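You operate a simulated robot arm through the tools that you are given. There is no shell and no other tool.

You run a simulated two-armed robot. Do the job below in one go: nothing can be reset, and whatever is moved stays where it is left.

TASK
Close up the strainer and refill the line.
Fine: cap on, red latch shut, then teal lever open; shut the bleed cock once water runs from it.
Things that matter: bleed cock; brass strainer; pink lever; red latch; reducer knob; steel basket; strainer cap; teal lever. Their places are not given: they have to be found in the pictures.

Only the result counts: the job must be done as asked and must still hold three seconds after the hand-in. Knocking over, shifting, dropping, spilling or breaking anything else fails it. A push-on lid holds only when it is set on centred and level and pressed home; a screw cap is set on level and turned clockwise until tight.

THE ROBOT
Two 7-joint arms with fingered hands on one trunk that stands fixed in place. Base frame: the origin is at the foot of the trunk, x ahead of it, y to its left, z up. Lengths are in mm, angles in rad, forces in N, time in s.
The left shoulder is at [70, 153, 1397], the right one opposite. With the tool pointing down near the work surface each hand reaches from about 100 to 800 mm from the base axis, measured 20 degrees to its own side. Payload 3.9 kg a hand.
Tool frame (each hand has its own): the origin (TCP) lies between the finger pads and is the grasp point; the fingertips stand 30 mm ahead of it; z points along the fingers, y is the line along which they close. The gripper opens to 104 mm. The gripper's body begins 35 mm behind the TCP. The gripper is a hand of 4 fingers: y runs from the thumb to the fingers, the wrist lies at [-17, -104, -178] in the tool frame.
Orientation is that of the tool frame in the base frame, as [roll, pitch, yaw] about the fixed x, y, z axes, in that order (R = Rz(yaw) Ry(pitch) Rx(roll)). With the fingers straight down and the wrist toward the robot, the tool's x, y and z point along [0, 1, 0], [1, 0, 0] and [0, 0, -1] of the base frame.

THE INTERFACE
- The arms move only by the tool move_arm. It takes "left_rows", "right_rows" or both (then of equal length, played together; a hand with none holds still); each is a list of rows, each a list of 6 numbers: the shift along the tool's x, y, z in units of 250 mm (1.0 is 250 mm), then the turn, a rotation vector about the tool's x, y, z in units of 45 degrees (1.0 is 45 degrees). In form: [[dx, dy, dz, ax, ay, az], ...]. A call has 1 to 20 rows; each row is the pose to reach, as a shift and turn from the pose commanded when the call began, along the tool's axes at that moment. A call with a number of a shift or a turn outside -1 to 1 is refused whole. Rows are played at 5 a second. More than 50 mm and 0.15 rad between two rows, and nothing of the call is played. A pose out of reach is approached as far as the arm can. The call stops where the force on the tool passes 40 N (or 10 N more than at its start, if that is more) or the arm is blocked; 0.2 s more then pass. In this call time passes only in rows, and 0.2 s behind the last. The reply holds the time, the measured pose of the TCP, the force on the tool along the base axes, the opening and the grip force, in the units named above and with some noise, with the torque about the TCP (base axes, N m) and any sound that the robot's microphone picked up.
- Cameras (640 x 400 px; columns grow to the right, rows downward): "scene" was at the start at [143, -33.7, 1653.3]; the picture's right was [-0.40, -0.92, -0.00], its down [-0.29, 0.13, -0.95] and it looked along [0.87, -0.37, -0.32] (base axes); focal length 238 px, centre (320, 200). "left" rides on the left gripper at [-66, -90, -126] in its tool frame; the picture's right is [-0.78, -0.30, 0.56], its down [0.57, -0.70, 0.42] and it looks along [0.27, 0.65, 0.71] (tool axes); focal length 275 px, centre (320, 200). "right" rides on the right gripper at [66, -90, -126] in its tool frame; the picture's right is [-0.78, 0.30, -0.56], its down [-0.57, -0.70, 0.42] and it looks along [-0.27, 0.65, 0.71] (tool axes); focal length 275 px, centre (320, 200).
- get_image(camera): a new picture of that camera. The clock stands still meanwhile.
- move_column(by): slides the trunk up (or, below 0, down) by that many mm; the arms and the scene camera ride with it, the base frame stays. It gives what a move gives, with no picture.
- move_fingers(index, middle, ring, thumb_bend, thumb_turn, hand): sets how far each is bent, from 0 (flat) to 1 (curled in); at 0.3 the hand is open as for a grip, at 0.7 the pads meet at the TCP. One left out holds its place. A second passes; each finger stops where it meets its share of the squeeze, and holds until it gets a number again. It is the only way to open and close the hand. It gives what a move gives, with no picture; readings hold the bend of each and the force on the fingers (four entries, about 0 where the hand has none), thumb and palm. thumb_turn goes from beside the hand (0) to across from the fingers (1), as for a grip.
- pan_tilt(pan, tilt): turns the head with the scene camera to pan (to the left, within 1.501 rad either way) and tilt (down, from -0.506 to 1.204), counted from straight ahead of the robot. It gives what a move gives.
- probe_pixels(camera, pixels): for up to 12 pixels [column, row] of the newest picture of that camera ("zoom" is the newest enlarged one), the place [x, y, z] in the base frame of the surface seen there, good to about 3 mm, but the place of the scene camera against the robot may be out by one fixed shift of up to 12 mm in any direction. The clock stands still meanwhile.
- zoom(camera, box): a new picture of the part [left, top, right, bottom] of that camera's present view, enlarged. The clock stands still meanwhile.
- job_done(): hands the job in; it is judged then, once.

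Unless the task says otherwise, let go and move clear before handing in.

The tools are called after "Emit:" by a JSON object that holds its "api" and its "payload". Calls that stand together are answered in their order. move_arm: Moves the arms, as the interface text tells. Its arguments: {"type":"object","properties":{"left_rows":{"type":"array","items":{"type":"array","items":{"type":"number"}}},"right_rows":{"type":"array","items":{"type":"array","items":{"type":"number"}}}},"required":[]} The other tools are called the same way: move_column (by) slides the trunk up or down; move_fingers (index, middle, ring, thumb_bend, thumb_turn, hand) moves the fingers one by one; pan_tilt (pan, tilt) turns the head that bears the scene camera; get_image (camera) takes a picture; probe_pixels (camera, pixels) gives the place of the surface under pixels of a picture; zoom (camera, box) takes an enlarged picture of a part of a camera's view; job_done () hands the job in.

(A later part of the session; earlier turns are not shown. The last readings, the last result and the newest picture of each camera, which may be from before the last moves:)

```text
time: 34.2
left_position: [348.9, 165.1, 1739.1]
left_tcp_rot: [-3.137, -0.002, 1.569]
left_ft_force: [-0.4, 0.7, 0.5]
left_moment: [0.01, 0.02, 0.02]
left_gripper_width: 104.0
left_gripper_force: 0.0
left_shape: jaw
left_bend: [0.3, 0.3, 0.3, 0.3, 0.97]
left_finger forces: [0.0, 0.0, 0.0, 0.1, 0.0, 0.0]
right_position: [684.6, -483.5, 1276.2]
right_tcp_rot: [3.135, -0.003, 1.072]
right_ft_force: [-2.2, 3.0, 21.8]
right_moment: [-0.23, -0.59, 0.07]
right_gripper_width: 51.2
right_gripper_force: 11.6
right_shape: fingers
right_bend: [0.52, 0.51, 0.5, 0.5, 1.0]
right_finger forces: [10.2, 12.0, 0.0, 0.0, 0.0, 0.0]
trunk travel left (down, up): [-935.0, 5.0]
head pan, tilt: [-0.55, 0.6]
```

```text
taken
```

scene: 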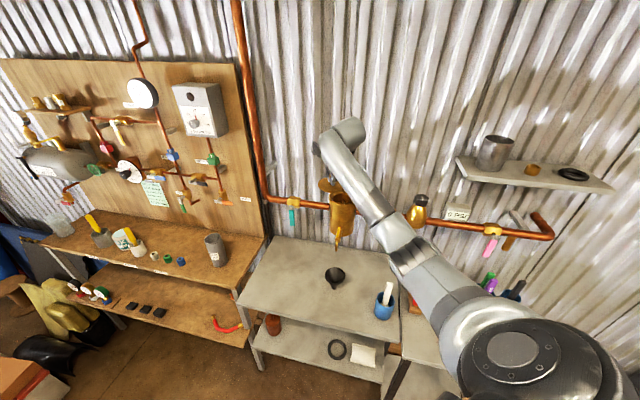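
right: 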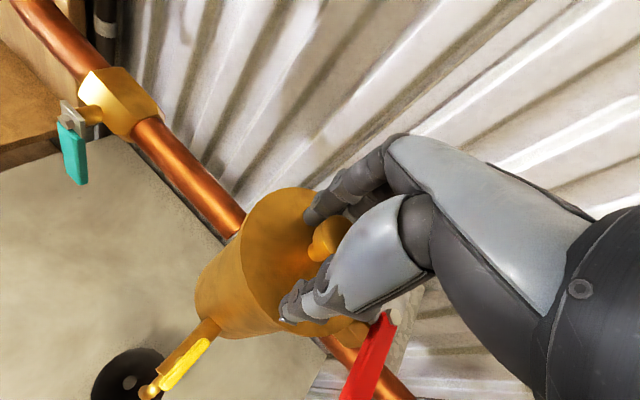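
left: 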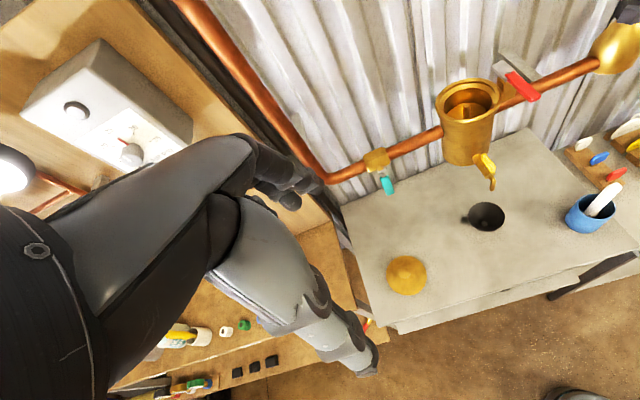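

The thumb is free, while the finger tips still rest on the disc. I'll lift straight up and check that the cap stays put.

Emit:
{"api": "move_arm", "payload": {"right_rows": [[0, 0, -0.03, 0, 0, 0], [0, 0, -0.06, 0, 0, 0]]}}

Emit:
{"api": "move_fingers", "payload": {"hand": "right", "index": 0.4, "middle": 0.4, "ring": 0.4, "thumb_bend": 0.4}}

Emit:
{"api": "move_arm", "payload": {"right_rows": [[0, 0, -0.1, 0, 0, 0], [0, 0, -0.2, 0, 0, 0]]}}

Emit:
{"api": "get_image", "payload": {"camera": "right"}}

Emit:
{"api": "zoom", "payload": {"camera": "scene", "box": [312, 168, 376, 208]}}

```text
time: 34.8
left_position: [357.9, 157.0, 1739.5]
left_tcp_rot: [-3.133, -0.007, 1.568]
left_ft_force: [0.2, -0.1, 0.8]
left_moment: [0.0, 0.03, 0.03]
left_gripper_width: 104.3
left_gripper_force: 0.1
left_shape: jaw
left_bend: [0.3, 0.3, 0.3, 0.3, 0.97]
left_finger forces: [0.1, 0.0, 0.1, 0.0, 0.0, 0.0]
right_position: [689.8, -488.9, 1282.8]
right_tcp_rot: [-3.136, -0.002, 1.071]
right_ft_force: [0.1, -0.5, -0.3]
right_moment: [-0.02, 0.01, 0.0]
right_gripper_width: 52.8
right_gripper_force: 0.0
right_shape: fingers
right_bend: [0.5, 0.5, 0.5, 0.5, 1.0]
right_finger forces: [0.1, 0.1, 0.0, 0.0, 0.1, 0.0]
trunk travel left (down, up): [-935.0, 5.0]
head pan, tilt: [-0.55, 0.6]
```

```text
time: 35.8
left_position: [356.5, 158.6, 1738.3]
left_tcp_rot: [-3.134, -0.006, 1.569]
left_ft_force: [0.4, -0.3, 0.5]
left_moment: [-0.03, -0.04, -0.03]
left_gripper_width: 104.1
left_gripper_force: 0.2
left_shape: jaw
left_bend: [0.3, 0.3, 0.3, 0.3, 0.97]
left_finger forces: [0.1, 0.1, 0.0, 0.1, 0.0, 0.1]
right_position: [687.8, -487.1, 1287.1]
right_tcp_rot: [3.14, 0.0, 1.07]
right_ft_force: [-0.4, -0.6, 0.3]
right_moment: [-0.02, -0.02, -0.02]
right_gripper_width: 79.1
right_gripper_force: 0.2
right_shape: fingers
right_bend: [0.4, 0.4, 0.4, 0.4, 0.99]
right_finger forces: [0.1, 0.1, 0.1, 0.1, 0.1, 0.0]
trunk travel left (down, up): [-935.0, 5.0]
head pan, tilt: [-0.55, 0.6]
```

```text
time: 36.4
left_position: [354.6, 158.3, 1738.1]
left_tcp_rot: [-3.134, -0.005, 1.566]
left_ft_force: [-0.1, 0.8, 0.2]
left_moment: [-0.02, 0.03, -0.01]
left_gripper_width: 103.9
left_gripper_force: 0.1
left_shape: jaw
left_bend: [0.3, 0.3, 0.3, 0.3, 0.97]
left_finger forces: [0.0, 0.1, 0.0, 0.1, 0.0, 0.0]
right_position: [687.5, -487.0, 1336.7]
right_tcp_rot: [3.14, -0.002, 1.071]
right_ft_force: [-0.8, 0.4, -0.6]
right_moment: [0.0, 0.02, 0.02]
right_gripper_width: 78.7
right_gripper_force: 0.0
right_shape: fingers
right_bend: [0.4, 0.4, 0.4, 0.4, 0.99]
right_finger forces: [0.1, 0.1, 0.0, 0.0, 0.1, 0.1]
trunk travel left (down, up): [-935.0, 5.0]
head pan, tilt: [-0.55, 0.6]
```

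```text
taken
```

right: 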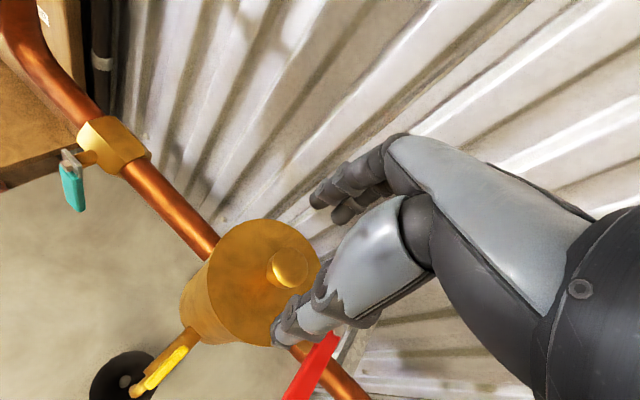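

```text
10.00 times, centred on (344, 188) of scene
```

zoom: 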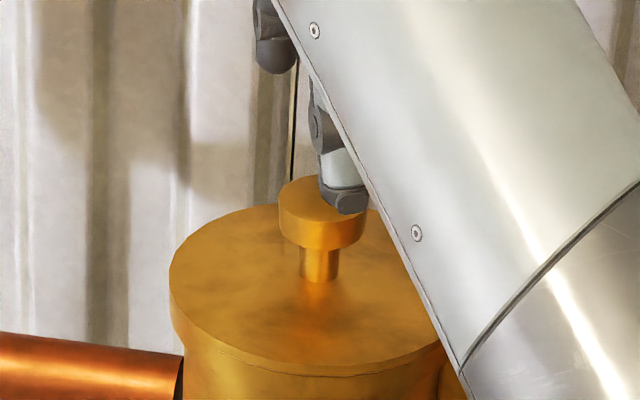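

The cap sits flush and level with the hand clear of it. I'll back the hand off to get a clear view of the red latch.

Emit:
{"api": "move_arm", "payload": {"right_rows": [[0, -0.12, -0.08, 0, 0, 0], [0, -0.24, -0.16, 0, 0, 0], [0, -0.36, -0.24, 0, 0, 0], [0, -0.48, -0.32, 0, 0, 0]]}}

Emit:
{"api": "get_image", "payload": {"camera": "right"}}

Emit:
{"api": "get_image", "payload": {"camera": "scene"}}

```text
time: 37.4
left_position: [355.0, 159.7, 1739.6]
left_tcp_rot: [-3.134, -0.006, 1.568]
left_ft_force: [0.4, -1.0, 0.1]
left_moment: [0.01, 0.0, 0.03]
left_gripper_width: 104.0
left_gripper_force: 0.0
left_shape: jaw
left_bend: [0.3, 0.3, 0.3, 0.3, 0.97]
left_finger forces: [0.1, 0.0, 0.0, 0.1, 0.0, 0.0]
right_position: [584.5, -429.7, 1416.9]
right_tcp_rot: [3.141, -0.001, 1.069]
right_ft_force: [-0.3, -0.6, -0.2]
right_moment: [0.0, -0.01, 0.0]
right_gripper_width: 79.2
right_gripper_force: 0.0
right_shape: fingers
right_bend: [0.4, 0.4, 0.4, 0.4, 0.99]
right_finger forces: [0.0, 0.1, 0.0, 0.1, 0.0, 0.1]
trunk travel left (down, up): [-935.0, 5.0]
head pan, tilt: [-0.55, 0.6]
```

```text
taken
```

right: 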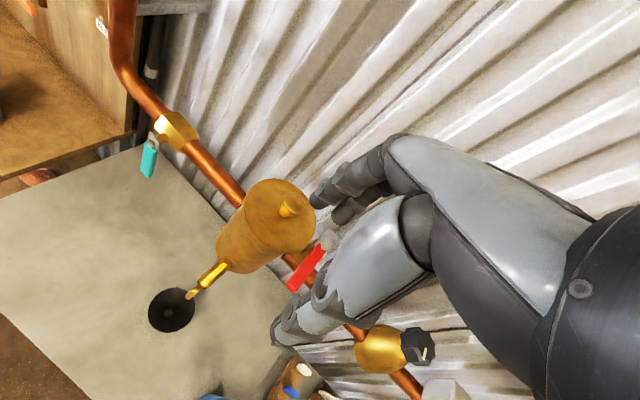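

```text
taken
```

scene: 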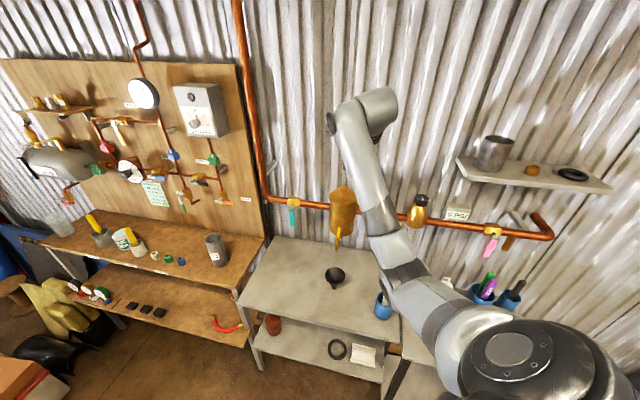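

The latch is at (308, 265) in the right view, partly beside the fingers. I'll zoom in and probe its bolt, tongue and handle.

Emit:
{"api": "zoom", "payload": {"camera": "right", "box": [240, 170, 360, 310]}}

Emit:
{"api": "probe_pixels", "payload": {"camera": "right", "pixels": [[292, 288], [300, 275], [308, 265], [316, 252], [322, 246], [328, 240], [332, 236], [305, 285], [288, 282], [312, 250], [285, 210], [298, 225]]}}

```text
2.86 times, centred on (300, 240) of right
```

zoom: 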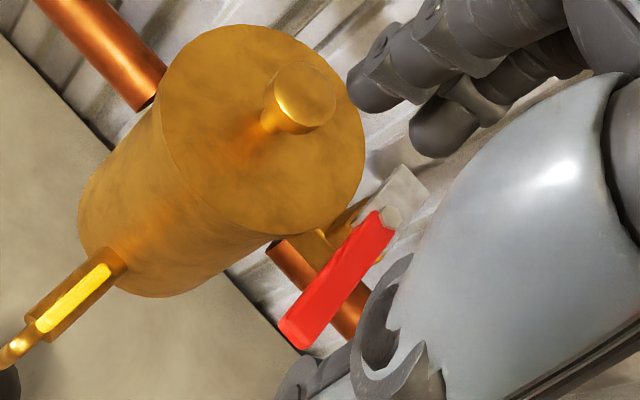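

```text
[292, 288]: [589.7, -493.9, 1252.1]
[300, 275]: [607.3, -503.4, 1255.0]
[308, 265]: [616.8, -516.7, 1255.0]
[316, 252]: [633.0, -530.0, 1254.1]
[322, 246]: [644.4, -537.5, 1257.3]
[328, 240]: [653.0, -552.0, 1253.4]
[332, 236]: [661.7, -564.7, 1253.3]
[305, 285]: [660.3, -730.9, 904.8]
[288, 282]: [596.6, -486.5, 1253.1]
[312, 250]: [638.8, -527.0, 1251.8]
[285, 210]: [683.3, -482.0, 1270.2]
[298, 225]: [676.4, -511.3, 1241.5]
```

The latch bolt is at (644, -537), with its handle pointing out to about (589, -490) at z≈1253 and its tongue pointing at the wall. Swinging the handle 90° to the right brings the tongue over the cap. I'll shape the hand with the ring finger extended and the index and middle curled, and look at where it lies.

Emit:
{"api": "move_fingers", "payload": {"hand": "right", "index": 1.0, "middle": 1.0, "ring": 0.4, "thumb_bend": 0.4}}

Emit:
{"api": "get_image", "payload": {"camera": "right"}}

Emit:
{"api": "zoom", "payload": {"camera": "scene", "box": [300, 60, 440, 210]}}

```text
time: 38.4
left_position: [355.1, 158.3, 1738.0]
left_tcp_rot: [-3.136, -0.006, 1.567]
left_ft_force: [0.2, 0.1, -0.2]
left_moment: [0.0, 0.0, -0.03]
left_gripper_width: 103.6
left_gripper_force: 0.0
left_shape: jaw
left_bend: [0.3, 0.3, 0.3, 0.3, 0.97]
left_finger forces: [0.0, 0.0, 0.0, 0.1, 0.1, 0.0]
right_position: [583.4, -430.3, 1416.9]
right_tcp_rot: [-3.142, -0.002, 1.069]
right_ft_force: [0.4, 0.0, 0.6]
right_moment: [0.0, 0.03, 0.01]
right_gripper_width: 59.3
right_gripper_force: 0.0
right_shape: fingers
right_bend: [1.0, 1.0, 0.4, 0.4, 0.99]
right_finger forces: [0.0, 0.0, 0.0, 0.1, 0.0, 0.0]
trunk travel left (down, up): [-935.0, 5.0]
head pan, tilt: [-0.55, 0.6]
```

```text
taken
```

right: 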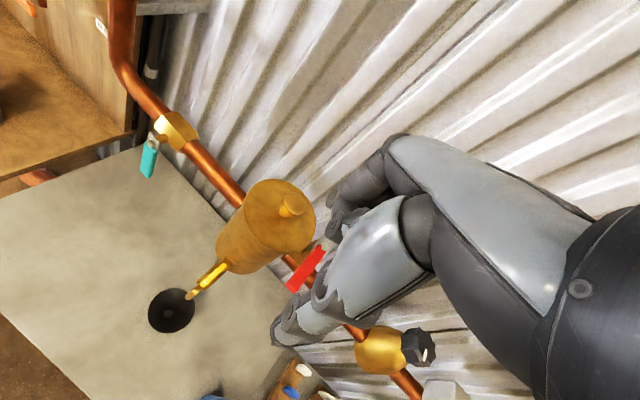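

```text
2.67 times, centred on (370, 135) of scene
```

zoom: 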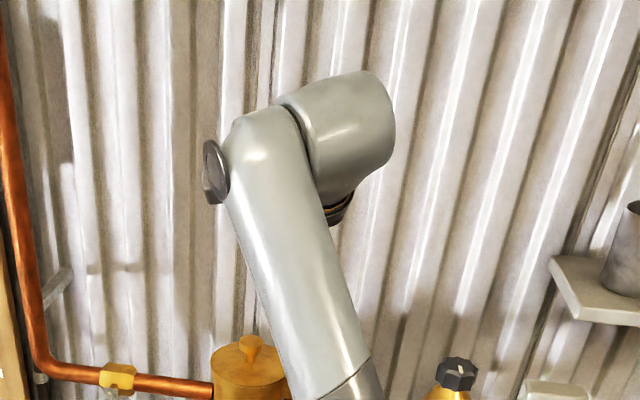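

The ring finger is hidden from both cameras. I'll turn the left hand clockwise so its camera can watch the right hand and the latch.

Emit:
{"api": "move_arm", "payload": {"left_rows": [[0, 0, 0, 0, 0, 0.18], [0, 0, 0, 0, 0, 0.36], [0, 0, 0, 0, 0, 0.54], [0, 0, 0, 0, 0, 0.72], [0, 0, 0, 0, 0, 0.9], [0, 0, 0, 0, 0, 1.0]]}}

Emit:
{"api": "get_image", "payload": {"camera": "left"}}

```text
time: 39.8
left_position: [356.3, 159.2, 1738.9]
left_tcp_rot: [-3.135, 0.002, 0.781]
left_ft_force: [-0.1, 0.4, 0.2]
left_moment: [0.01, 0.0, -0.01]
left_gripper_width: 103.9
left_gripper_force: 0.0
left_shape: jaw
left_bend: [0.3, 0.3, 0.3, 0.3, 0.97]
left_finger forces: [0.0, 0.0, 0.1, 0.0, 0.0, 0.0]
right_position: [584.7, -429.6, 1416.9]
right_tcp_rot: [3.142, -0.001, 1.07]
right_ft_force: [1.0, -0.4, -0.4]
right_moment: [-0.01, -0.05, 0.03]
right_gripper_width: 59.5
right_gripper_force: 0.1
right_shape: fingers
right_bend: [1.0, 1.0, 0.4, 0.4, 0.99]
right_finger forces: [0.1, 0.1, 0.0, 0.0, 0.0, 0.0]
trunk travel left (down, up): [-935.0, 5.0]
head pan, tilt: [-0.55, 0.6]
```

```text
taken
```

left: 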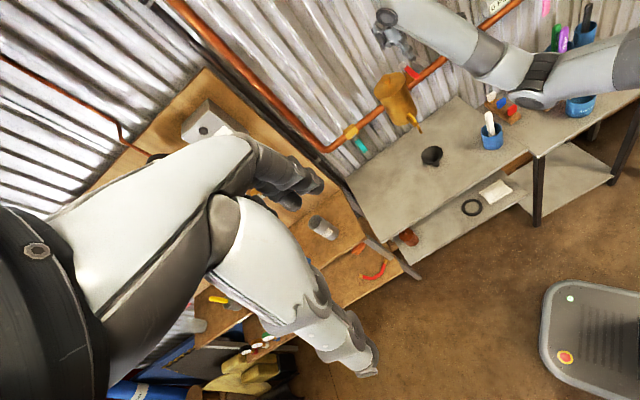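

The left camera now sees the right hand near (390, 35) and the latch near (410, 75). I'll zoom in there.

Emit:
{"api": "zoom", "payload": {"camera": "left", "box": [350, 0, 450, 110]}}

Emit:
{"api": "zoom", "payload": {"camera": "left", "box": [365, 0, 425, 60]}}

Emit:
{"api": "probe_pixels", "payload": {"camera": "zoom", "pixels": [[320, 200], [280, 250], [300, 280], [350, 300], [380, 280], [330, 330], [360, 250], [400, 220], [270, 200], [250, 160], [420, 330], [380, 340]]}}

```text
3.64 times, centred on (400, 55) of left
```

zoom: 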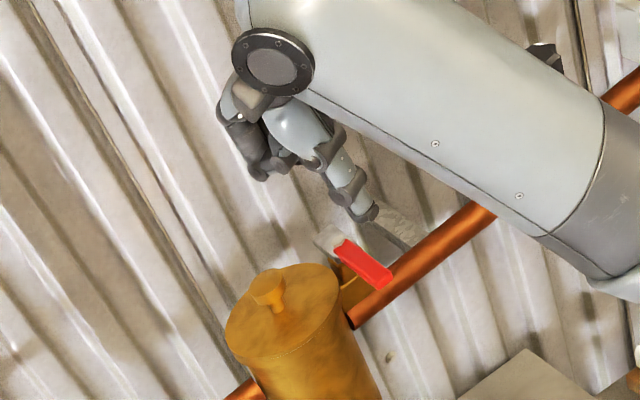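

```text
6.67 times, centred on (395, 30) of left
```

zoom: 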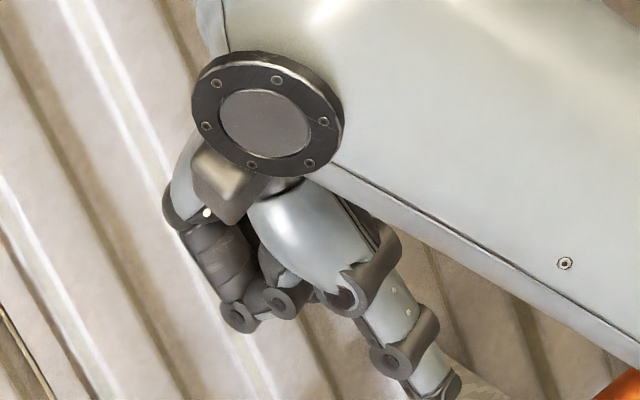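

```text
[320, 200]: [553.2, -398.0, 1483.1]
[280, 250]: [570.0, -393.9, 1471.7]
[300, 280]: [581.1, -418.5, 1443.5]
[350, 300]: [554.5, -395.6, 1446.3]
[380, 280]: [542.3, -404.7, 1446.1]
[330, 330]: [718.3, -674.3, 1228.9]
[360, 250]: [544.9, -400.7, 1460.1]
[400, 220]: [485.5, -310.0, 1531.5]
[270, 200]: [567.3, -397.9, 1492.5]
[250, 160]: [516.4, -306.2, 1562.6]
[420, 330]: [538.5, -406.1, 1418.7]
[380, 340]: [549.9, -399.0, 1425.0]
```

The left camera shows the thumb at about y≈-47 in the tool frame, and the curled fingers clear by about 18 mm above the TCP. The index finger is the easier one to see, so I'll extend it instead and keep the middle and ring curled.

Emit:
{"api": "move_fingers", "payload": {"hand": "right", "index": 0.4, "middle": 1.0, "ring": 1.0, "thumb_bend": 0.4}}

Emit:
{"api": "get_image", "payload": {"camera": "right"}}

Emit:
{"api": "zoom", "payload": {"camera": "left", "box": [365, 0, 425, 60]}}

Emit:
{"api": "probe_pixels", "payload": {"camera": "right", "pixels": [[318, 200], [330, 190], [345, 180], [360, 170], [325, 208], [340, 195], [300, 320], [285, 330], [340, 215]]}}

```text
time: 40.8
left_position: [355.5, 158.1, 1739.4]
left_tcp_rot: [-3.135, 0.0, 0.78]
left_ft_force: [0.3, -0.4, 0.6]
left_moment: [0.0, -0.02, 0.01]
left_gripper_width: 104.1
left_gripper_force: 0.1
left_shape: jaw
left_bend: [0.3, 0.3, 0.3, 0.3, 0.97]
left_finger forces: [0.0, 0.0, 0.1, 0.0, 0.1, 0.0]
right_position: [584.2, -429.6, 1417.1]
right_tcp_rot: [3.138, -0.001, 1.071]
right_ft_force: [0.2, 1.1, -1.0]
right_moment: [-0.02, 0.01, 0.01]
right_gripper_width: 79.1
right_gripper_force: 0.1
right_shape: fingers
right_bend: [0.4, 1.0, 1.0, 0.4, 0.99]
right_finger forces: [0.1, 0.0, 0.0, 0.0, 0.0, 0.1]
trunk travel left (down, up): [-935.0, 5.0]
head pan, tilt: [-0.55, 0.6]
```

```text
taken
```

right: 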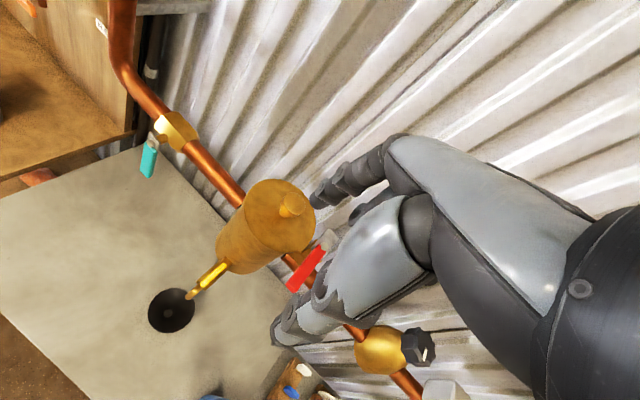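

```text
6.67 times, centred on (395, 30) of left
```

zoom: 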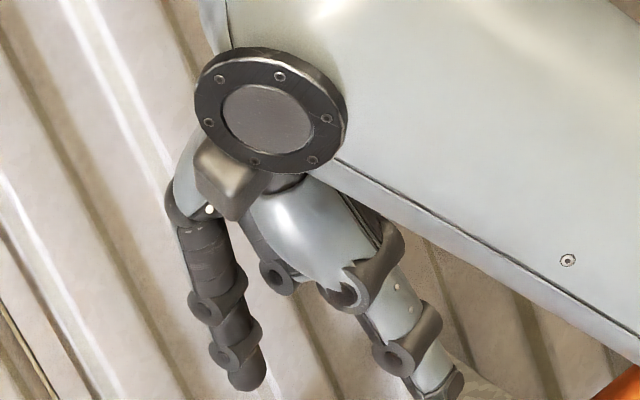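

```text
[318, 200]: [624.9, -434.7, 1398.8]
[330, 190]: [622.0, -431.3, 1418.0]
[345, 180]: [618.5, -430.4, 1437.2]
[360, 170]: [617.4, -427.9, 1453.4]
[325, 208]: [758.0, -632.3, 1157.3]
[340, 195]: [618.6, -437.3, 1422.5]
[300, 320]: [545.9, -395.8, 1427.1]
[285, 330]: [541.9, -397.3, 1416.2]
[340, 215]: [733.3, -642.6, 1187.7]
```

The index finger sits at about x≈+10, y≈+42 in the tool frame, with its tip about 28 mm below the TCP. I'll move so it comes down to the left of the red handle, between the handle and the bowl.

Emit:
{"api": "move_arm", "payload": {"right_rows": [[-0.068, 0.025, 0.12, 0, 0, 0], [-0.136, 0.049, 0.26, 0, 0, 0], [-0.136, 0.049, 0.4, 0, 0, 0], [-0.136, 0.049, 0.5, 0, 0, 0]]}}

Emit:
{"api": "get_image", "payload": {"camera": "right"}}

Emit:
{"api": "zoom", "payload": {"camera": "left", "box": [360, 20, 460, 110]}}

```text
time: 41.8
left_position: [356.6, 159.1, 1739.2]
left_tcp_rot: [-3.134, 0.004, 0.781]
left_ft_force: [0.3, 0.0, -0.5]
left_moment: [0.0, -0.03, -0.01]
left_gripper_width: 103.9
left_gripper_force: 0.1
left_shape: jaw
left_bend: [0.3, 0.3, 0.3, 0.3, 0.97]
left_finger forces: [0.1, 0.1, 0.0, 0.0, 0.0, 0.0]
right_position: [577.1, -465.2, 1290.1]
right_tcp_rot: [3.14, -0.001, 1.069]
right_ft_force: [0.1, 0.5, 0.8]
right_moment: [0.02, 0.01, -0.06]
right_gripper_width: 79.3
right_gripper_force: 0.1
right_shape: fingers
right_bend: [0.4, 1.0, 1.0, 0.4, 0.99]
right_finger forces: [0.0, 0.0, 0.1, 0.0, 0.0, 0.0]
trunk travel left (down, up): [-935.0, 5.0]
head pan, tilt: [-0.55, 0.6]
```

```text
taken
```

right: 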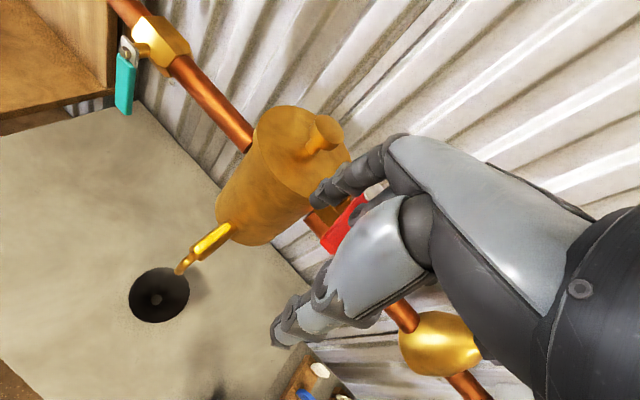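

```text
4.44 times, centred on (410, 65) of left
```

zoom: 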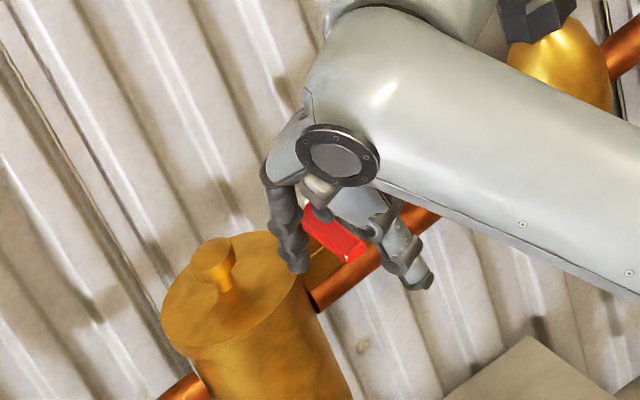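

The index tip at (298, 268) in the left zoom hangs to the left of the red handle, near the bowl's edge. I'll probe the fingertip to confirm its clearance before lowering.

Emit:
{"api": "probe_pixels", "payload": {"camera": "right", "pixels": [[316, 197], [325, 190], [335, 183], [320, 203], [330, 200], [345, 205], [335, 230], [350, 218], [360, 200]]}}

Emit:
{"api": "zoom", "payload": {"camera": "right", "box": [280, 150, 400, 260]}}

```text
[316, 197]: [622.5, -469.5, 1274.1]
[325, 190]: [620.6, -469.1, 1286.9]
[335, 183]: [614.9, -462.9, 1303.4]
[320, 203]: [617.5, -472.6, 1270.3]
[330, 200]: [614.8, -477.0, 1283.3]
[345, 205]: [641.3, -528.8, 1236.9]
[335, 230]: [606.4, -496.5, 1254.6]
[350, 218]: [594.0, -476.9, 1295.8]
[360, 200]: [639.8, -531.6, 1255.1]
```

```text
3.64 times, centred on (340, 205) of right
```

zoom: 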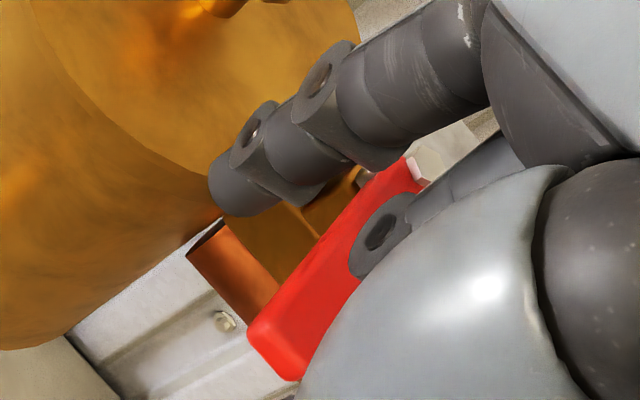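

The fingertip centre is near (620, -477), as planned. I'll check the curled middle knuckle's height over the handle before going down.

Emit:
{"api": "probe_pixels", "payload": {"camera": "zoom", "pixels": [[365, 265], [380, 230], [360, 250], [430, 200], [300, 330], [280, 300], [220, 200], [240, 210], [420, 165], [395, 215]]}}

```text
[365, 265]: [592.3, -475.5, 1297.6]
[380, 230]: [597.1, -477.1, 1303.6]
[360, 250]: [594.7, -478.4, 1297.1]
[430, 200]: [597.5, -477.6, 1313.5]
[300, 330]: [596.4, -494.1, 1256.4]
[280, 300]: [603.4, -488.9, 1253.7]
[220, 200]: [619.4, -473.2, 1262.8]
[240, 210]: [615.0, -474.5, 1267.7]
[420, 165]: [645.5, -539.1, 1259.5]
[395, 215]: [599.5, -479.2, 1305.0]
```

The knuckle will clear the handle by about 14 mm. I'll lower 25 mm and start the push to the right along the arc.

Emit:
{"api": "move_arm", "payload": {"right_rows": [[0, 0, 0.05, 0, 0, 0], [0, 0, 0.1, 0, 0, 0]]}}

Emit:
{"api": "move_arm", "payload": {"right_rows": [[-0.03, 0.003, 0, 0, 0, 0], [-0.057, 0.006, 0, 0, 0, 0], [-0.085, -0.005, 0, 0, 0, 0], [-0.112, -0.016, 0, 0, 0, 0], [-0.142, -0.019, 0, 0, 0, 0], [-0.171, -0.022, 0, 0, 0, 0]]}}

Emit:
{"api": "zoom", "payload": {"camera": "left", "box": [360, 20, 460, 110]}}

Emit:
{"api": "get_image", "payload": {"camera": "right"}}

```text
time: 42.4
left_position: [355.5, 158.7, 1739.8]
left_tcp_rot: [-3.133, 0.001, 0.783]
left_ft_force: [-0.5, 0.1, 0.3]
left_moment: [0.03, 0.0, 0.0]
left_gripper_width: 104.0
left_gripper_force: 0.1
left_shape: jaw
left_bend: [0.3, 0.3, 0.3, 0.3, 0.97]
left_finger forces: [0.0, 0.0, 0.0, 0.1, 0.0, 0.1]
right_position: [576.8, -465.1, 1267.4]
right_tcp_rot: [3.139, -0.002, 1.071]
right_ft_force: [0.4, -1.2, -0.8]
right_moment: [-0.01, -0.02, -0.04]
right_gripper_width: 79.1
right_gripper_force: 0.0
right_shape: fingers
right_bend: [0.4, 1.0, 1.0, 0.4, 0.99]
right_finger forces: [0.0, 0.0, 0.1, 0.0, 0.0, 0.0]
trunk travel left (down, up): [-935.0, 5.0]
head pan, tilt: [-0.55, 0.6]
```

```text
time: 43.8
left_position: [356.0, 158.9, 1738.3]
left_tcp_rot: [-3.133, 0.003, 0.782]
left_ft_force: [0.4, 0.7, 0.7]
left_moment: [0.01, 0.04, 0.05]
left_gripper_width: 104.1
left_gripper_force: 0.1
left_shape: jaw
left_bend: [0.3, 0.3, 0.3, 0.3, 0.97]
left_finger forces: [0.0, 0.0, 0.0, 0.0, 0.0, 0.0]
right_position: [552.8, -501.8, 1267.0]
right_tcp_rot: [3.138, -0.001, 1.069]
right_ft_force: [0.8, 1.5, 1.2]
right_moment: [0.04, 0.03, 0.08]
right_gripper_width: 79.6
right_gripper_force: 0.1
right_shape: fingers
right_bend: [0.4, 1.0, 1.0, 0.4, 0.99]
right_finger forces: [0.8, 0.1, 0.1, 0.0, 0.0, 0.0]
trunk travel left (down, up): [-935.0, 5.0]
head pan, tilt: [-0.55, 0.6]
```

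```text
4.44 times, centred on (410, 65) of left
```

zoom: 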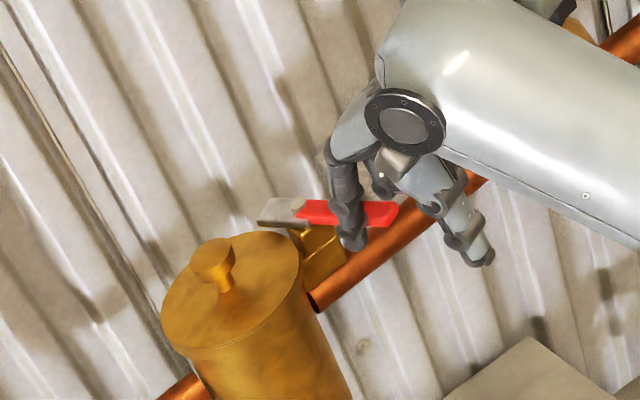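

```text
taken
```

right: 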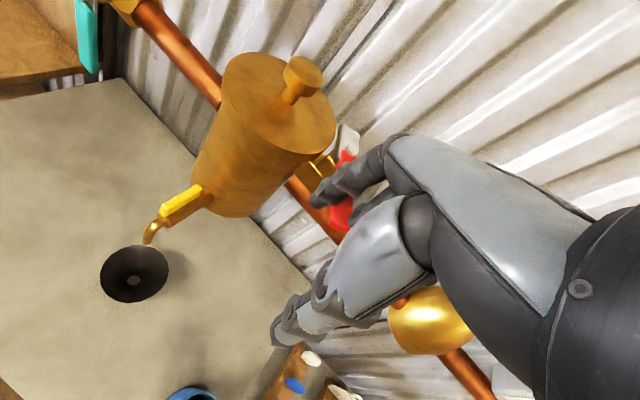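

The latch turns easily at about 1–2 N, and the tongue is swinging toward the cap. I'll continue along the arc to 90°.

Emit:
{"api": "move_arm", "payload": {"right_rows": [[-0.03, 0.004, 0, 0, 0, 0], [-0.059, 0.009, 0, 0, 0, 0], [-0.087, 0.021, 0, 0, 0, 0], [-0.113, 0.034, 0, 0, 0, 0], [-0.137, 0.052, 0, 0, 0, 0], [-0.159, 0.071, 0, 0, 0, 0]]}}

Emit:
{"api": "zoom", "payload": {"camera": "left", "box": [360, 20, 460, 110]}}

Emit:
{"api": "get_image", "payload": {"camera": "right"}}

```text
time: 45.2
left_position: [355.2, 159.0, 1739.6]
left_tcp_rot: [-3.132, 0.003, 0.783]
left_ft_force: [0.0, -0.2, 0.0]
left_moment: [-0.01, 0.0, 0.02]
left_gripper_width: 104.1
left_gripper_force: 0.0
left_shape: jaw
left_bend: [0.3, 0.3, 0.3, 0.3, 0.97]
left_finger forces: [0.0, 0.0, 0.1, 0.1, 0.0, 0.0]
right_position: [549.8, -545.1, 1265.2]
right_tcp_rot: [3.139, -0.002, 1.071]
right_ft_force: [0.4, 0.5, 0.9]
right_moment: [0.04, 0.0, 0.05]
right_gripper_width: 78.4
right_gripper_force: 0.5
right_shape: fingers
right_bend: [0.41, 1.0, 1.0, 0.4, 0.99]
right_finger forces: [0.8, 0.1, 0.0, 0.0, 0.0, 0.0]
trunk travel left (down, up): [-935.0, 5.0]
head pan, tilt: [-0.55, 0.6]
```

```text
4.44 times, centred on (410, 65) of left
```

zoom: 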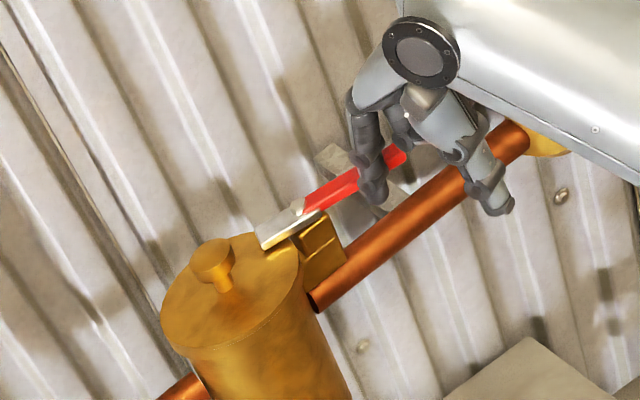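

```text
taken
```

right: 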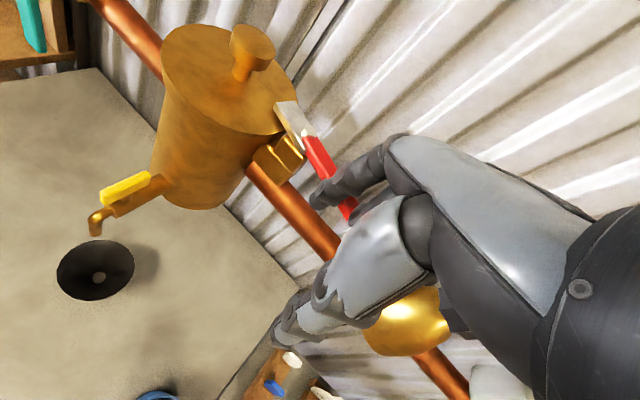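

The tongue is now over the cap's edge and the handle is nearly parallel to the pipe. I'll push the last few degrees to its stop, watching the force.

Emit:
{"api": "move_arm", "payload": {"right_rows": [[-0.018, 0.024, 0, 0, 0, 0], [-0.035, 0.048, 0, 0, 0, 0], [-0.044, 0.065, 0, 0, 0, 0]]}}

Emit:
{"api": "zoom", "payload": {"camera": "left", "box": [360, 20, 460, 110]}}

Emit:
{"api": "get_image", "payload": {"camera": "right"}}

```text
time: 46.0
left_position: [352.9, 162.4, 1739.4]
left_tcp_rot: [-3.138, 0.002, 0.783]
left_ft_force: [0.3, -0.1, -0.7]
left_moment: [-0.02, 0.01, 0.01]
left_gripper_width: 104.0
left_gripper_force: 0.0
left_shape: jaw
left_bend: [0.3, 0.3, 0.3, 0.3, 0.97]
left_finger forces: [0.0, 0.0, 0.0, 0.0, 0.1, 0.1]
right_position: [556.9, -557.7, 1266.2]
right_tcp_rot: [3.141, 0.0, 1.072]
right_ft_force: [-4.4, 5.5, 0.7]
right_moment: [0.09, 0.05, 0.19]
right_gripper_width: 73.7
right_gripper_force: 3.3
right_shape: fingers
right_bend: [0.44, 1.0, 1.0, 0.4, 0.99]
right_finger forces: [6.1, 0.1, 0.1, 0.1, 0.0, 0.0]
trunk travel left (down, up): [-935.0, 5.0]
head pan, tilt: [-0.55, 0.6]
```

```text
4.44 times, centred on (410, 65) of left
```

zoom: 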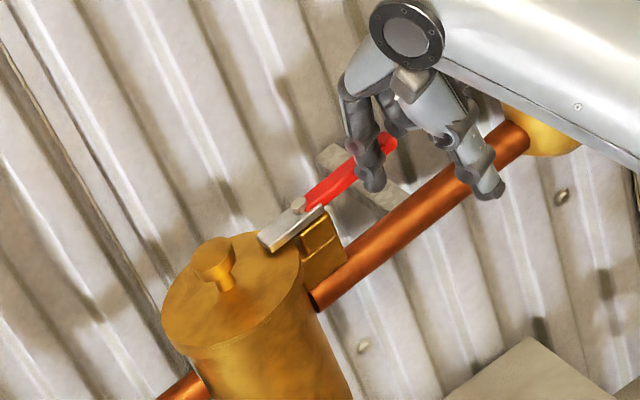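

```text
taken
```

right: 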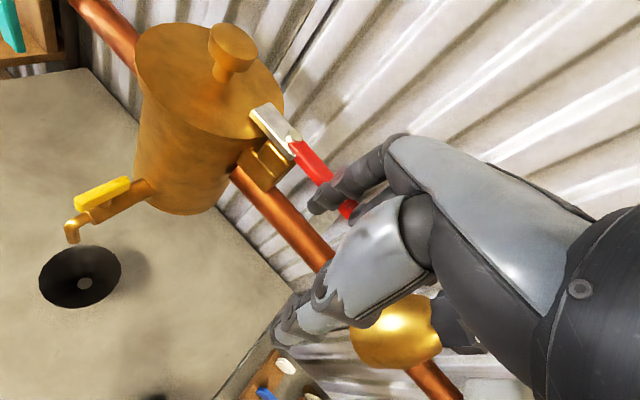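

The force has risen to about 7 N, which suggests the stop. I'll push 4 mm more to confirm, then measure the latch angle.

Emit:
{"api": "move_arm", "payload": {"right_rows": [[-0.004, 0.014, 0, 0, 0, 0], [-0.006, 0.022, 0, 0, 0, 0]]}}

Emit:
{"api": "zoom", "payload": {"camera": "right", "box": [220, 80, 380, 230]}}

Emit:
{"api": "probe_pixels", "payload": {"camera": "zoom", "pixels": [[190, 100], [220, 130], [260, 150], [290, 180], [310, 210], [330, 230], [350, 330], [390, 330], [230, 90], [200, 80]]}}

```text
time: 46.6
left_position: [352.2, 163.5, 1738.7]
left_tcp_rot: [-3.135, 0.001, 0.782]
left_ft_force: [0.4, 0.0, 0.5]
left_moment: [0.02, -0.01, 0.01]
left_gripper_width: 104.0
left_gripper_force: 0.1
left_shape: jaw
left_bend: [0.3, 0.3, 0.3, 0.3, 0.97]
left_finger forces: [0.0, 0.0, 0.0, 0.0, 0.1, 0.0]
right_position: [559.7, -561.4, 1268.4]
right_tcp_rot: [3.138, -0.001, 1.07]
right_ft_force: [-5.8, 12.2, 2.6]
right_moment: [0.15, -0.03, 0.38]
right_gripper_width: 68.9
right_gripper_force: 6.0
right_shape: fingers
right_bend: [0.49, 1.0, 1.0, 0.4, 0.99]
right_finger forces: [12.9, 0.0, 0.0, 0.0, 0.1, 0.0]
trunk travel left (down, up): [-935.0, 5.0]
head pan, tilt: [-0.55, 0.6]
```

```text
2.67 times, centred on (300, 155) of right
```

zoom: 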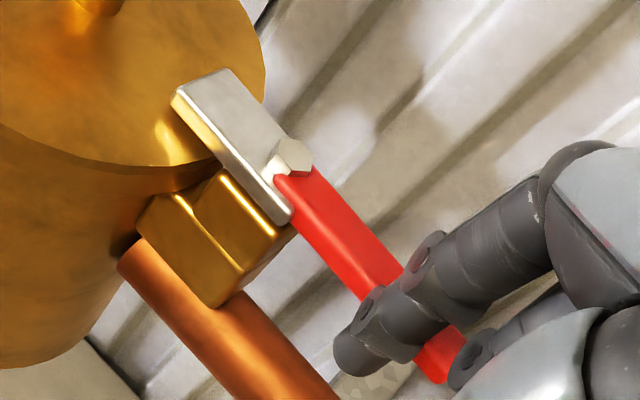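

```text
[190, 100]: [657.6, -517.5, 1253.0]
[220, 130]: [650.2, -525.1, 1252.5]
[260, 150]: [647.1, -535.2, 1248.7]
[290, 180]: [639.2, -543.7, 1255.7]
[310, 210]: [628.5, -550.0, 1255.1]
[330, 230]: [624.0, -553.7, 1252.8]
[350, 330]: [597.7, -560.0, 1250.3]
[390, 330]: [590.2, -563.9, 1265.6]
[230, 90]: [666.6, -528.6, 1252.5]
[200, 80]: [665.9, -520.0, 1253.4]
```

The latch is at its stop: 13 N with no further turn, the tongue over the cap at (662, -518), and the handle parallel to the pipe. I'll back the finger off and lift clear.

Emit:
{"api": "move_arm", "payload": {"right_rows": [[0.03, -0.06, 0, 0, 0, 0], [0.06, -0.12, -0.02, 0, 0, 0], [0.1, -0.2, -0.15, 0, 0, 0], [0.15, -0.3, -0.3, 0, 0, 0]]}}

Emit:
{"api": "get_image", "payload": {"camera": "right"}}

Emit:
{"api": "zoom", "payload": {"camera": "left", "box": [340, 40, 460, 150]}}

```text
time: 47.6
left_position: [355.4, 158.6, 1738.5]
left_tcp_rot: [-3.133, 0.001, 0.782]
left_ft_force: [0.5, -0.1, -0.1]
left_moment: [-0.02, -0.02, -0.01]
left_gripper_width: 104.4
left_gripper_force: 0.0
left_shape: jaw
left_bend: [0.3, 0.3, 0.3, 0.3, 0.97]
left_finger forces: [0.1, 0.1, 0.1, 0.0, 0.0, 0.0]
right_position: [513.3, -496.4, 1341.6]
right_tcp_rot: [-3.141, -0.001, 1.071]
right_ft_force: [-0.5, 0.1, -0.7]
right_moment: [0.02, -0.01, 0.01]
right_gripper_width: 79.3
right_gripper_force: 0.0
right_shape: fingers
right_bend: [0.4, 1.0, 1.0, 0.4, 0.99]
right_finger forces: [0.0, 0.1, 0.1, 0.1, 0.0, 0.0]
trunk travel left (down, up): [-935.0, 5.0]
head pan, tilt: [-0.55, 0.6]
```

```text
taken
```

right: 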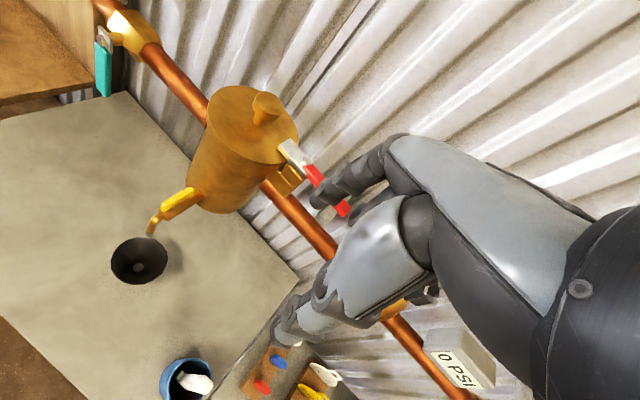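

```text
3.64 times, centred on (400, 95) of left
```

zoom: 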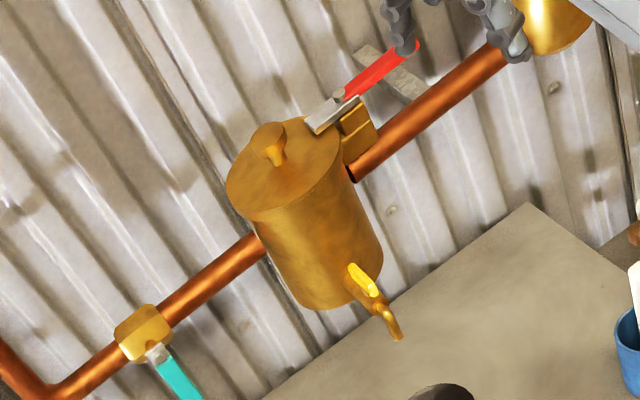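

The latch is shut and the finger is clear. Next I'll move the right hand left, away from the stick cup, turning it toward the teal valve before lowering the trunk.

Emit:
{"api": "move_arm", "payload": {"right_rows": [[0.12, -0.1, 0, 0, 0, -0.066], [0.25, -0.2, 0, 0, 0, -0.13], [0.37, -0.3, 0, 0, 0, -0.2], [0.5, -0.4, 0, 0, 0, -0.26], [0.62, -0.49, 0, 0, 0, -0.33]]}}

Emit:
{"api": "get_image", "payload": {"camera": "right"}}

Emit:
{"api": "get_image", "payload": {"camera": "scene"}}

```text
time: 48.8
left_position: [353.9, 159.2, 1739.4]
left_tcp_rot: [-3.133, 0.001, 0.781]
left_ft_force: [-0.2, 0.1, -0.1]
left_moment: [-0.03, -0.01, 0.01]
left_gripper_width: 104.1
left_gripper_force: 0.0
left_shape: jaw
left_bend: [0.3, 0.3, 0.3, 0.3, 0.97]
left_finger forces: [0.0, 0.1, 0.1, 0.0, 0.1, 0.1]
right_position: [477.5, -301.4, 1342.1]
right_tcp_rot: [3.139, -0.001, 1.332]
right_ft_force: [-0.4, 0.0, 0.3]
right_moment: [0.02, -0.04, 0.02]
right_gripper_width: 79.2
right_gripper_force: 0.0
right_shape: fingers
right_bend: [0.4, 1.0, 1.0, 0.4, 0.99]
right_finger forces: [0.0, 0.0, 0.0, 0.1, 0.0, 0.0]
trunk travel left (down, up): [-935.0, 5.0]
head pan, tilt: [-0.55, 0.6]
```

```text
taken
```

right: 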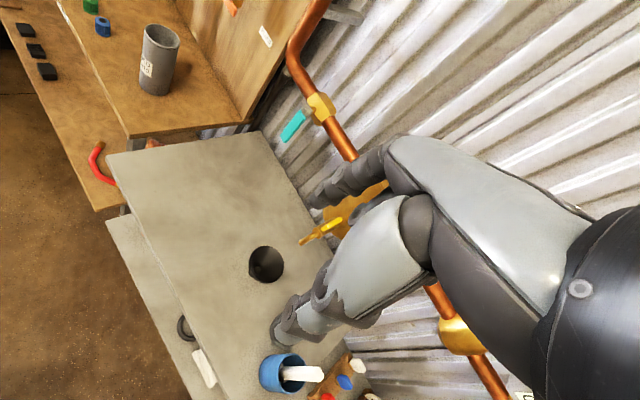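

```text
taken
```

scene: 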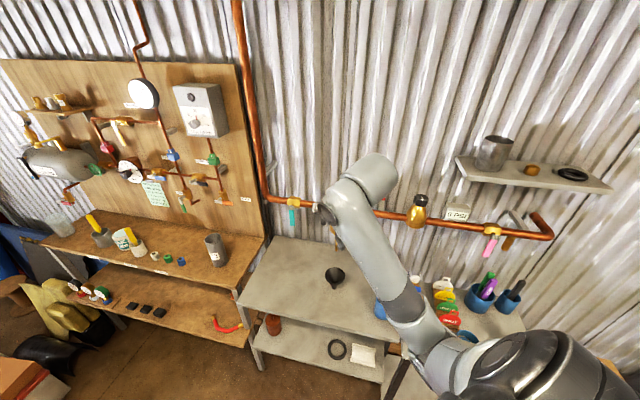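

The teal valve is in clear view at (300, 118) in the right camera. I'll zoom in on it and probe.

Emit:
{"api": "zoom", "payload": {"camera": "right", "box": [255, 75, 365, 155]}}

Emit:
{"api": "probe_pixels", "payload": {"camera": "zoom", "pixels": [[160, 295], [200, 255], [240, 215], [265, 200], [285, 195], [310, 185], [330, 170], [355, 160], [380, 130], [395, 190], [450, 260], [170, 270]]}}

Emit:
{"api": "zoom", "payload": {"camera": "scene", "box": [265, 185, 325, 240]}}

```text
5.00 times, centred on (310, 115) of right
```

zoom: 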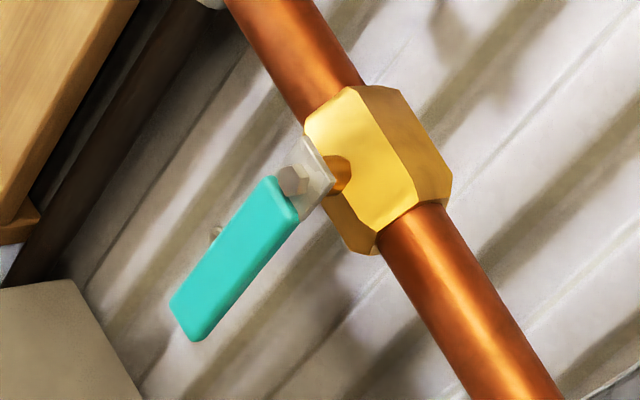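

```text
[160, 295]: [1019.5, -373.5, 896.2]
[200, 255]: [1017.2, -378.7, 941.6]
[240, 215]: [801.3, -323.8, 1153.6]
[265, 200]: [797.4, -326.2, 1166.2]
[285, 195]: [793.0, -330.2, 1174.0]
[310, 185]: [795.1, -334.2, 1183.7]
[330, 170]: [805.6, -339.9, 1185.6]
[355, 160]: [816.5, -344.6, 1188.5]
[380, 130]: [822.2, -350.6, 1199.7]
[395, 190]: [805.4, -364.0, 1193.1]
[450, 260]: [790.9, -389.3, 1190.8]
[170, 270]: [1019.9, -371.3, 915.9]
```

```text
7.27 times, centred on (295, 212) of scene
```

zoom: 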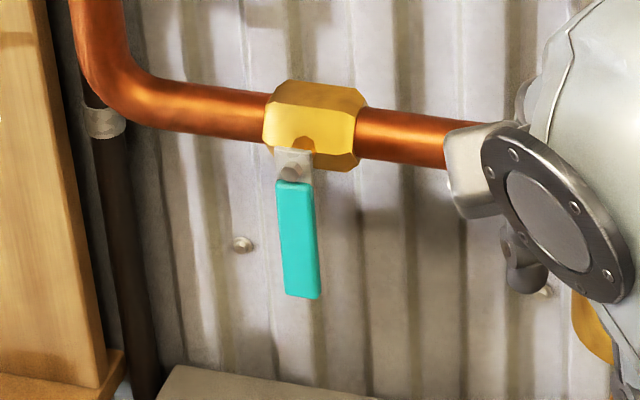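

The lever's pivot bolt is near (793, -331, 1176) with the handle hanging straight down. I'll probe a few more points along the handle for its tip and width.

Emit:
{"api": "zoom", "payload": {"camera": "right", "box": [275, 95, 325, 145]}}

Emit:
{"api": "probe_pixels", "payload": {"camera": "zoom", "pixels": [[150, 330], [180, 350], [170, 310], [220, 280], [200, 240], [260, 230], [280, 250], [250, 190], [300, 210], [330, 160], [355, 170], [320, 130]]}}

```text
8.00 times, centred on (300, 120) of right
```

zoom: 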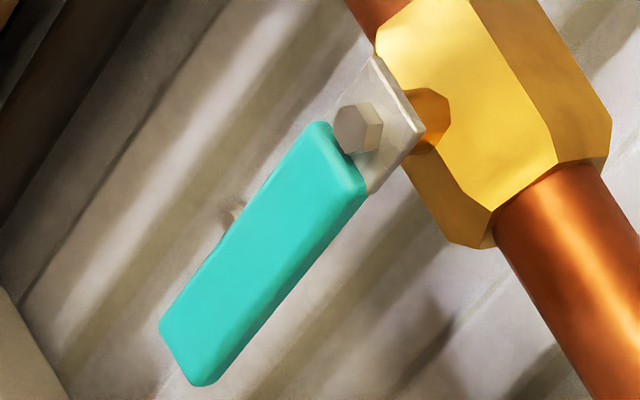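

```text
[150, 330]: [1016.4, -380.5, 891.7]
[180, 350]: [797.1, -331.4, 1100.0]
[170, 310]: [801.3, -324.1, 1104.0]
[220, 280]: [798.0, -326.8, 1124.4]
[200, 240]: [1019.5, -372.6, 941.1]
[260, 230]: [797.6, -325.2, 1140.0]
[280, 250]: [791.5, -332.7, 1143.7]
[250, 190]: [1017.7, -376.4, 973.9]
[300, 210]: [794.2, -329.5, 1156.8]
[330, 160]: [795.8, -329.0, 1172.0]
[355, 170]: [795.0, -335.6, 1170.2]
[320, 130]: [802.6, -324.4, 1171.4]
```

The handle's front face runs from z≈1170 down to about 1097 at (796, -329), and it's roughly 17 mm wide. Before lowering the trunk, I'll check where the forearm and elbow are relative to the stick cup.

Emit:
{"api": "probe_pixels", "payload": {"camera": "scene", "pixels": [[360, 190], [380, 250], [400, 300], [415, 330], [430, 355], [450, 375], [500, 350], [375, 305], [382, 315], [405, 345]]}}

Emit:
{"api": "probe_pixels", "payload": {"camera": "right", "pixels": [[315, 374], [300, 376], [285, 370], [272, 380], [265, 262], [255, 265]]}}

```text
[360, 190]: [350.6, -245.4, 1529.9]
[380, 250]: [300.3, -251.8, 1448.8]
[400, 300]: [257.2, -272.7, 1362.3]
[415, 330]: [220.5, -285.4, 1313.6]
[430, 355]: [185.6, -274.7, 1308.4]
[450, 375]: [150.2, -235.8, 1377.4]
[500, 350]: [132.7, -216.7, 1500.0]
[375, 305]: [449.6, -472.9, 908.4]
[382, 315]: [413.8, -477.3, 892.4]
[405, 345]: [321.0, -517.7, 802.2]
```

```text
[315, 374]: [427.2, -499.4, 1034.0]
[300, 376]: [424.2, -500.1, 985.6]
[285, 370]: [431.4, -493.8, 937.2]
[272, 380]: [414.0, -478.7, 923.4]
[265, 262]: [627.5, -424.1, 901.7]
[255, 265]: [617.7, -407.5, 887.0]
```

The elbow, near (200, -285), is well clear of the bench and the stick cup. I'll lower the trunk 310 mm for the teal lever.

Emit:
{"api": "move_column", "payload": {"by": -310}}

Emit:
{"api": "get_image", "payload": {"camera": "right"}}

Emit:
{"api": "get_image", "payload": {"camera": "scene"}}

```text
time: 51.9
left_position: [356.1, 158.2, 1429.2]
left_tcp_rot: [-3.133, 0.0, 0.782]
left_ft_force: [0.0, 0.1, 1.0]
left_moment: [0.01, -0.01, -0.03]
left_gripper_width: 104.0
left_gripper_force: 0.0
left_shape: jaw
left_bend: [0.3, 0.3, 0.3, 0.3, 0.97]
left_finger forces: [0.0, 0.1, 0.1, 0.1, 0.1, 0.0]
right_position: [478.9, -302.8, 1030.7]
right_tcp_rot: [3.139, -0.002, 1.327]
right_ft_force: [-0.6, -1.2, -0.2]
right_moment: [0.01, -0.02, -0.02]
right_gripper_width: 79.0
right_gripper_force: 0.1
right_shape: fingers
right_bend: [0.4, 1.0, 1.0, 0.4, 0.99]
right_finger forces: [0.1, 0.0, 0.0, 0.1, 0.0, 0.1]
trunk travel left (down, up): [-625.0, 315.0]
head pan, tilt: [-0.55, 0.6]
```

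```text
taken
```

right: 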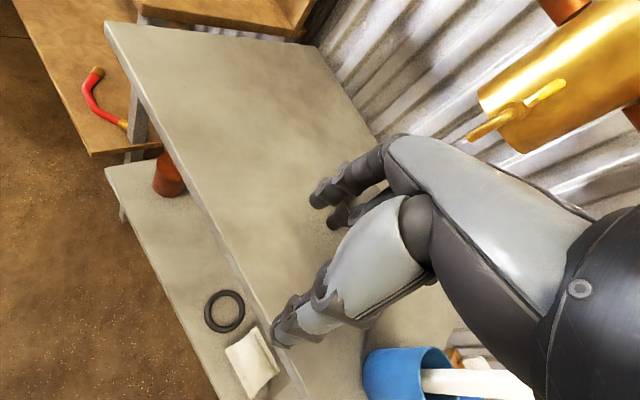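

```text
taken
```

scene: 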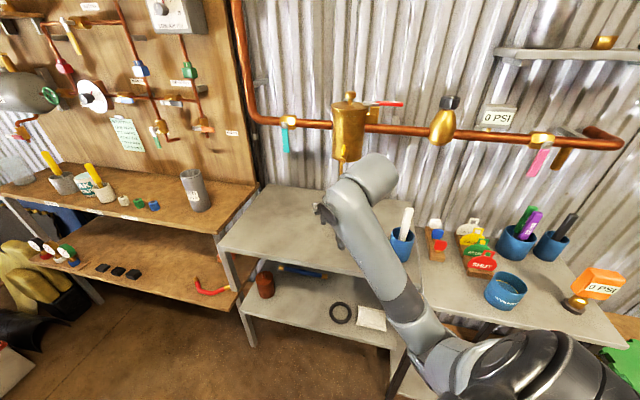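

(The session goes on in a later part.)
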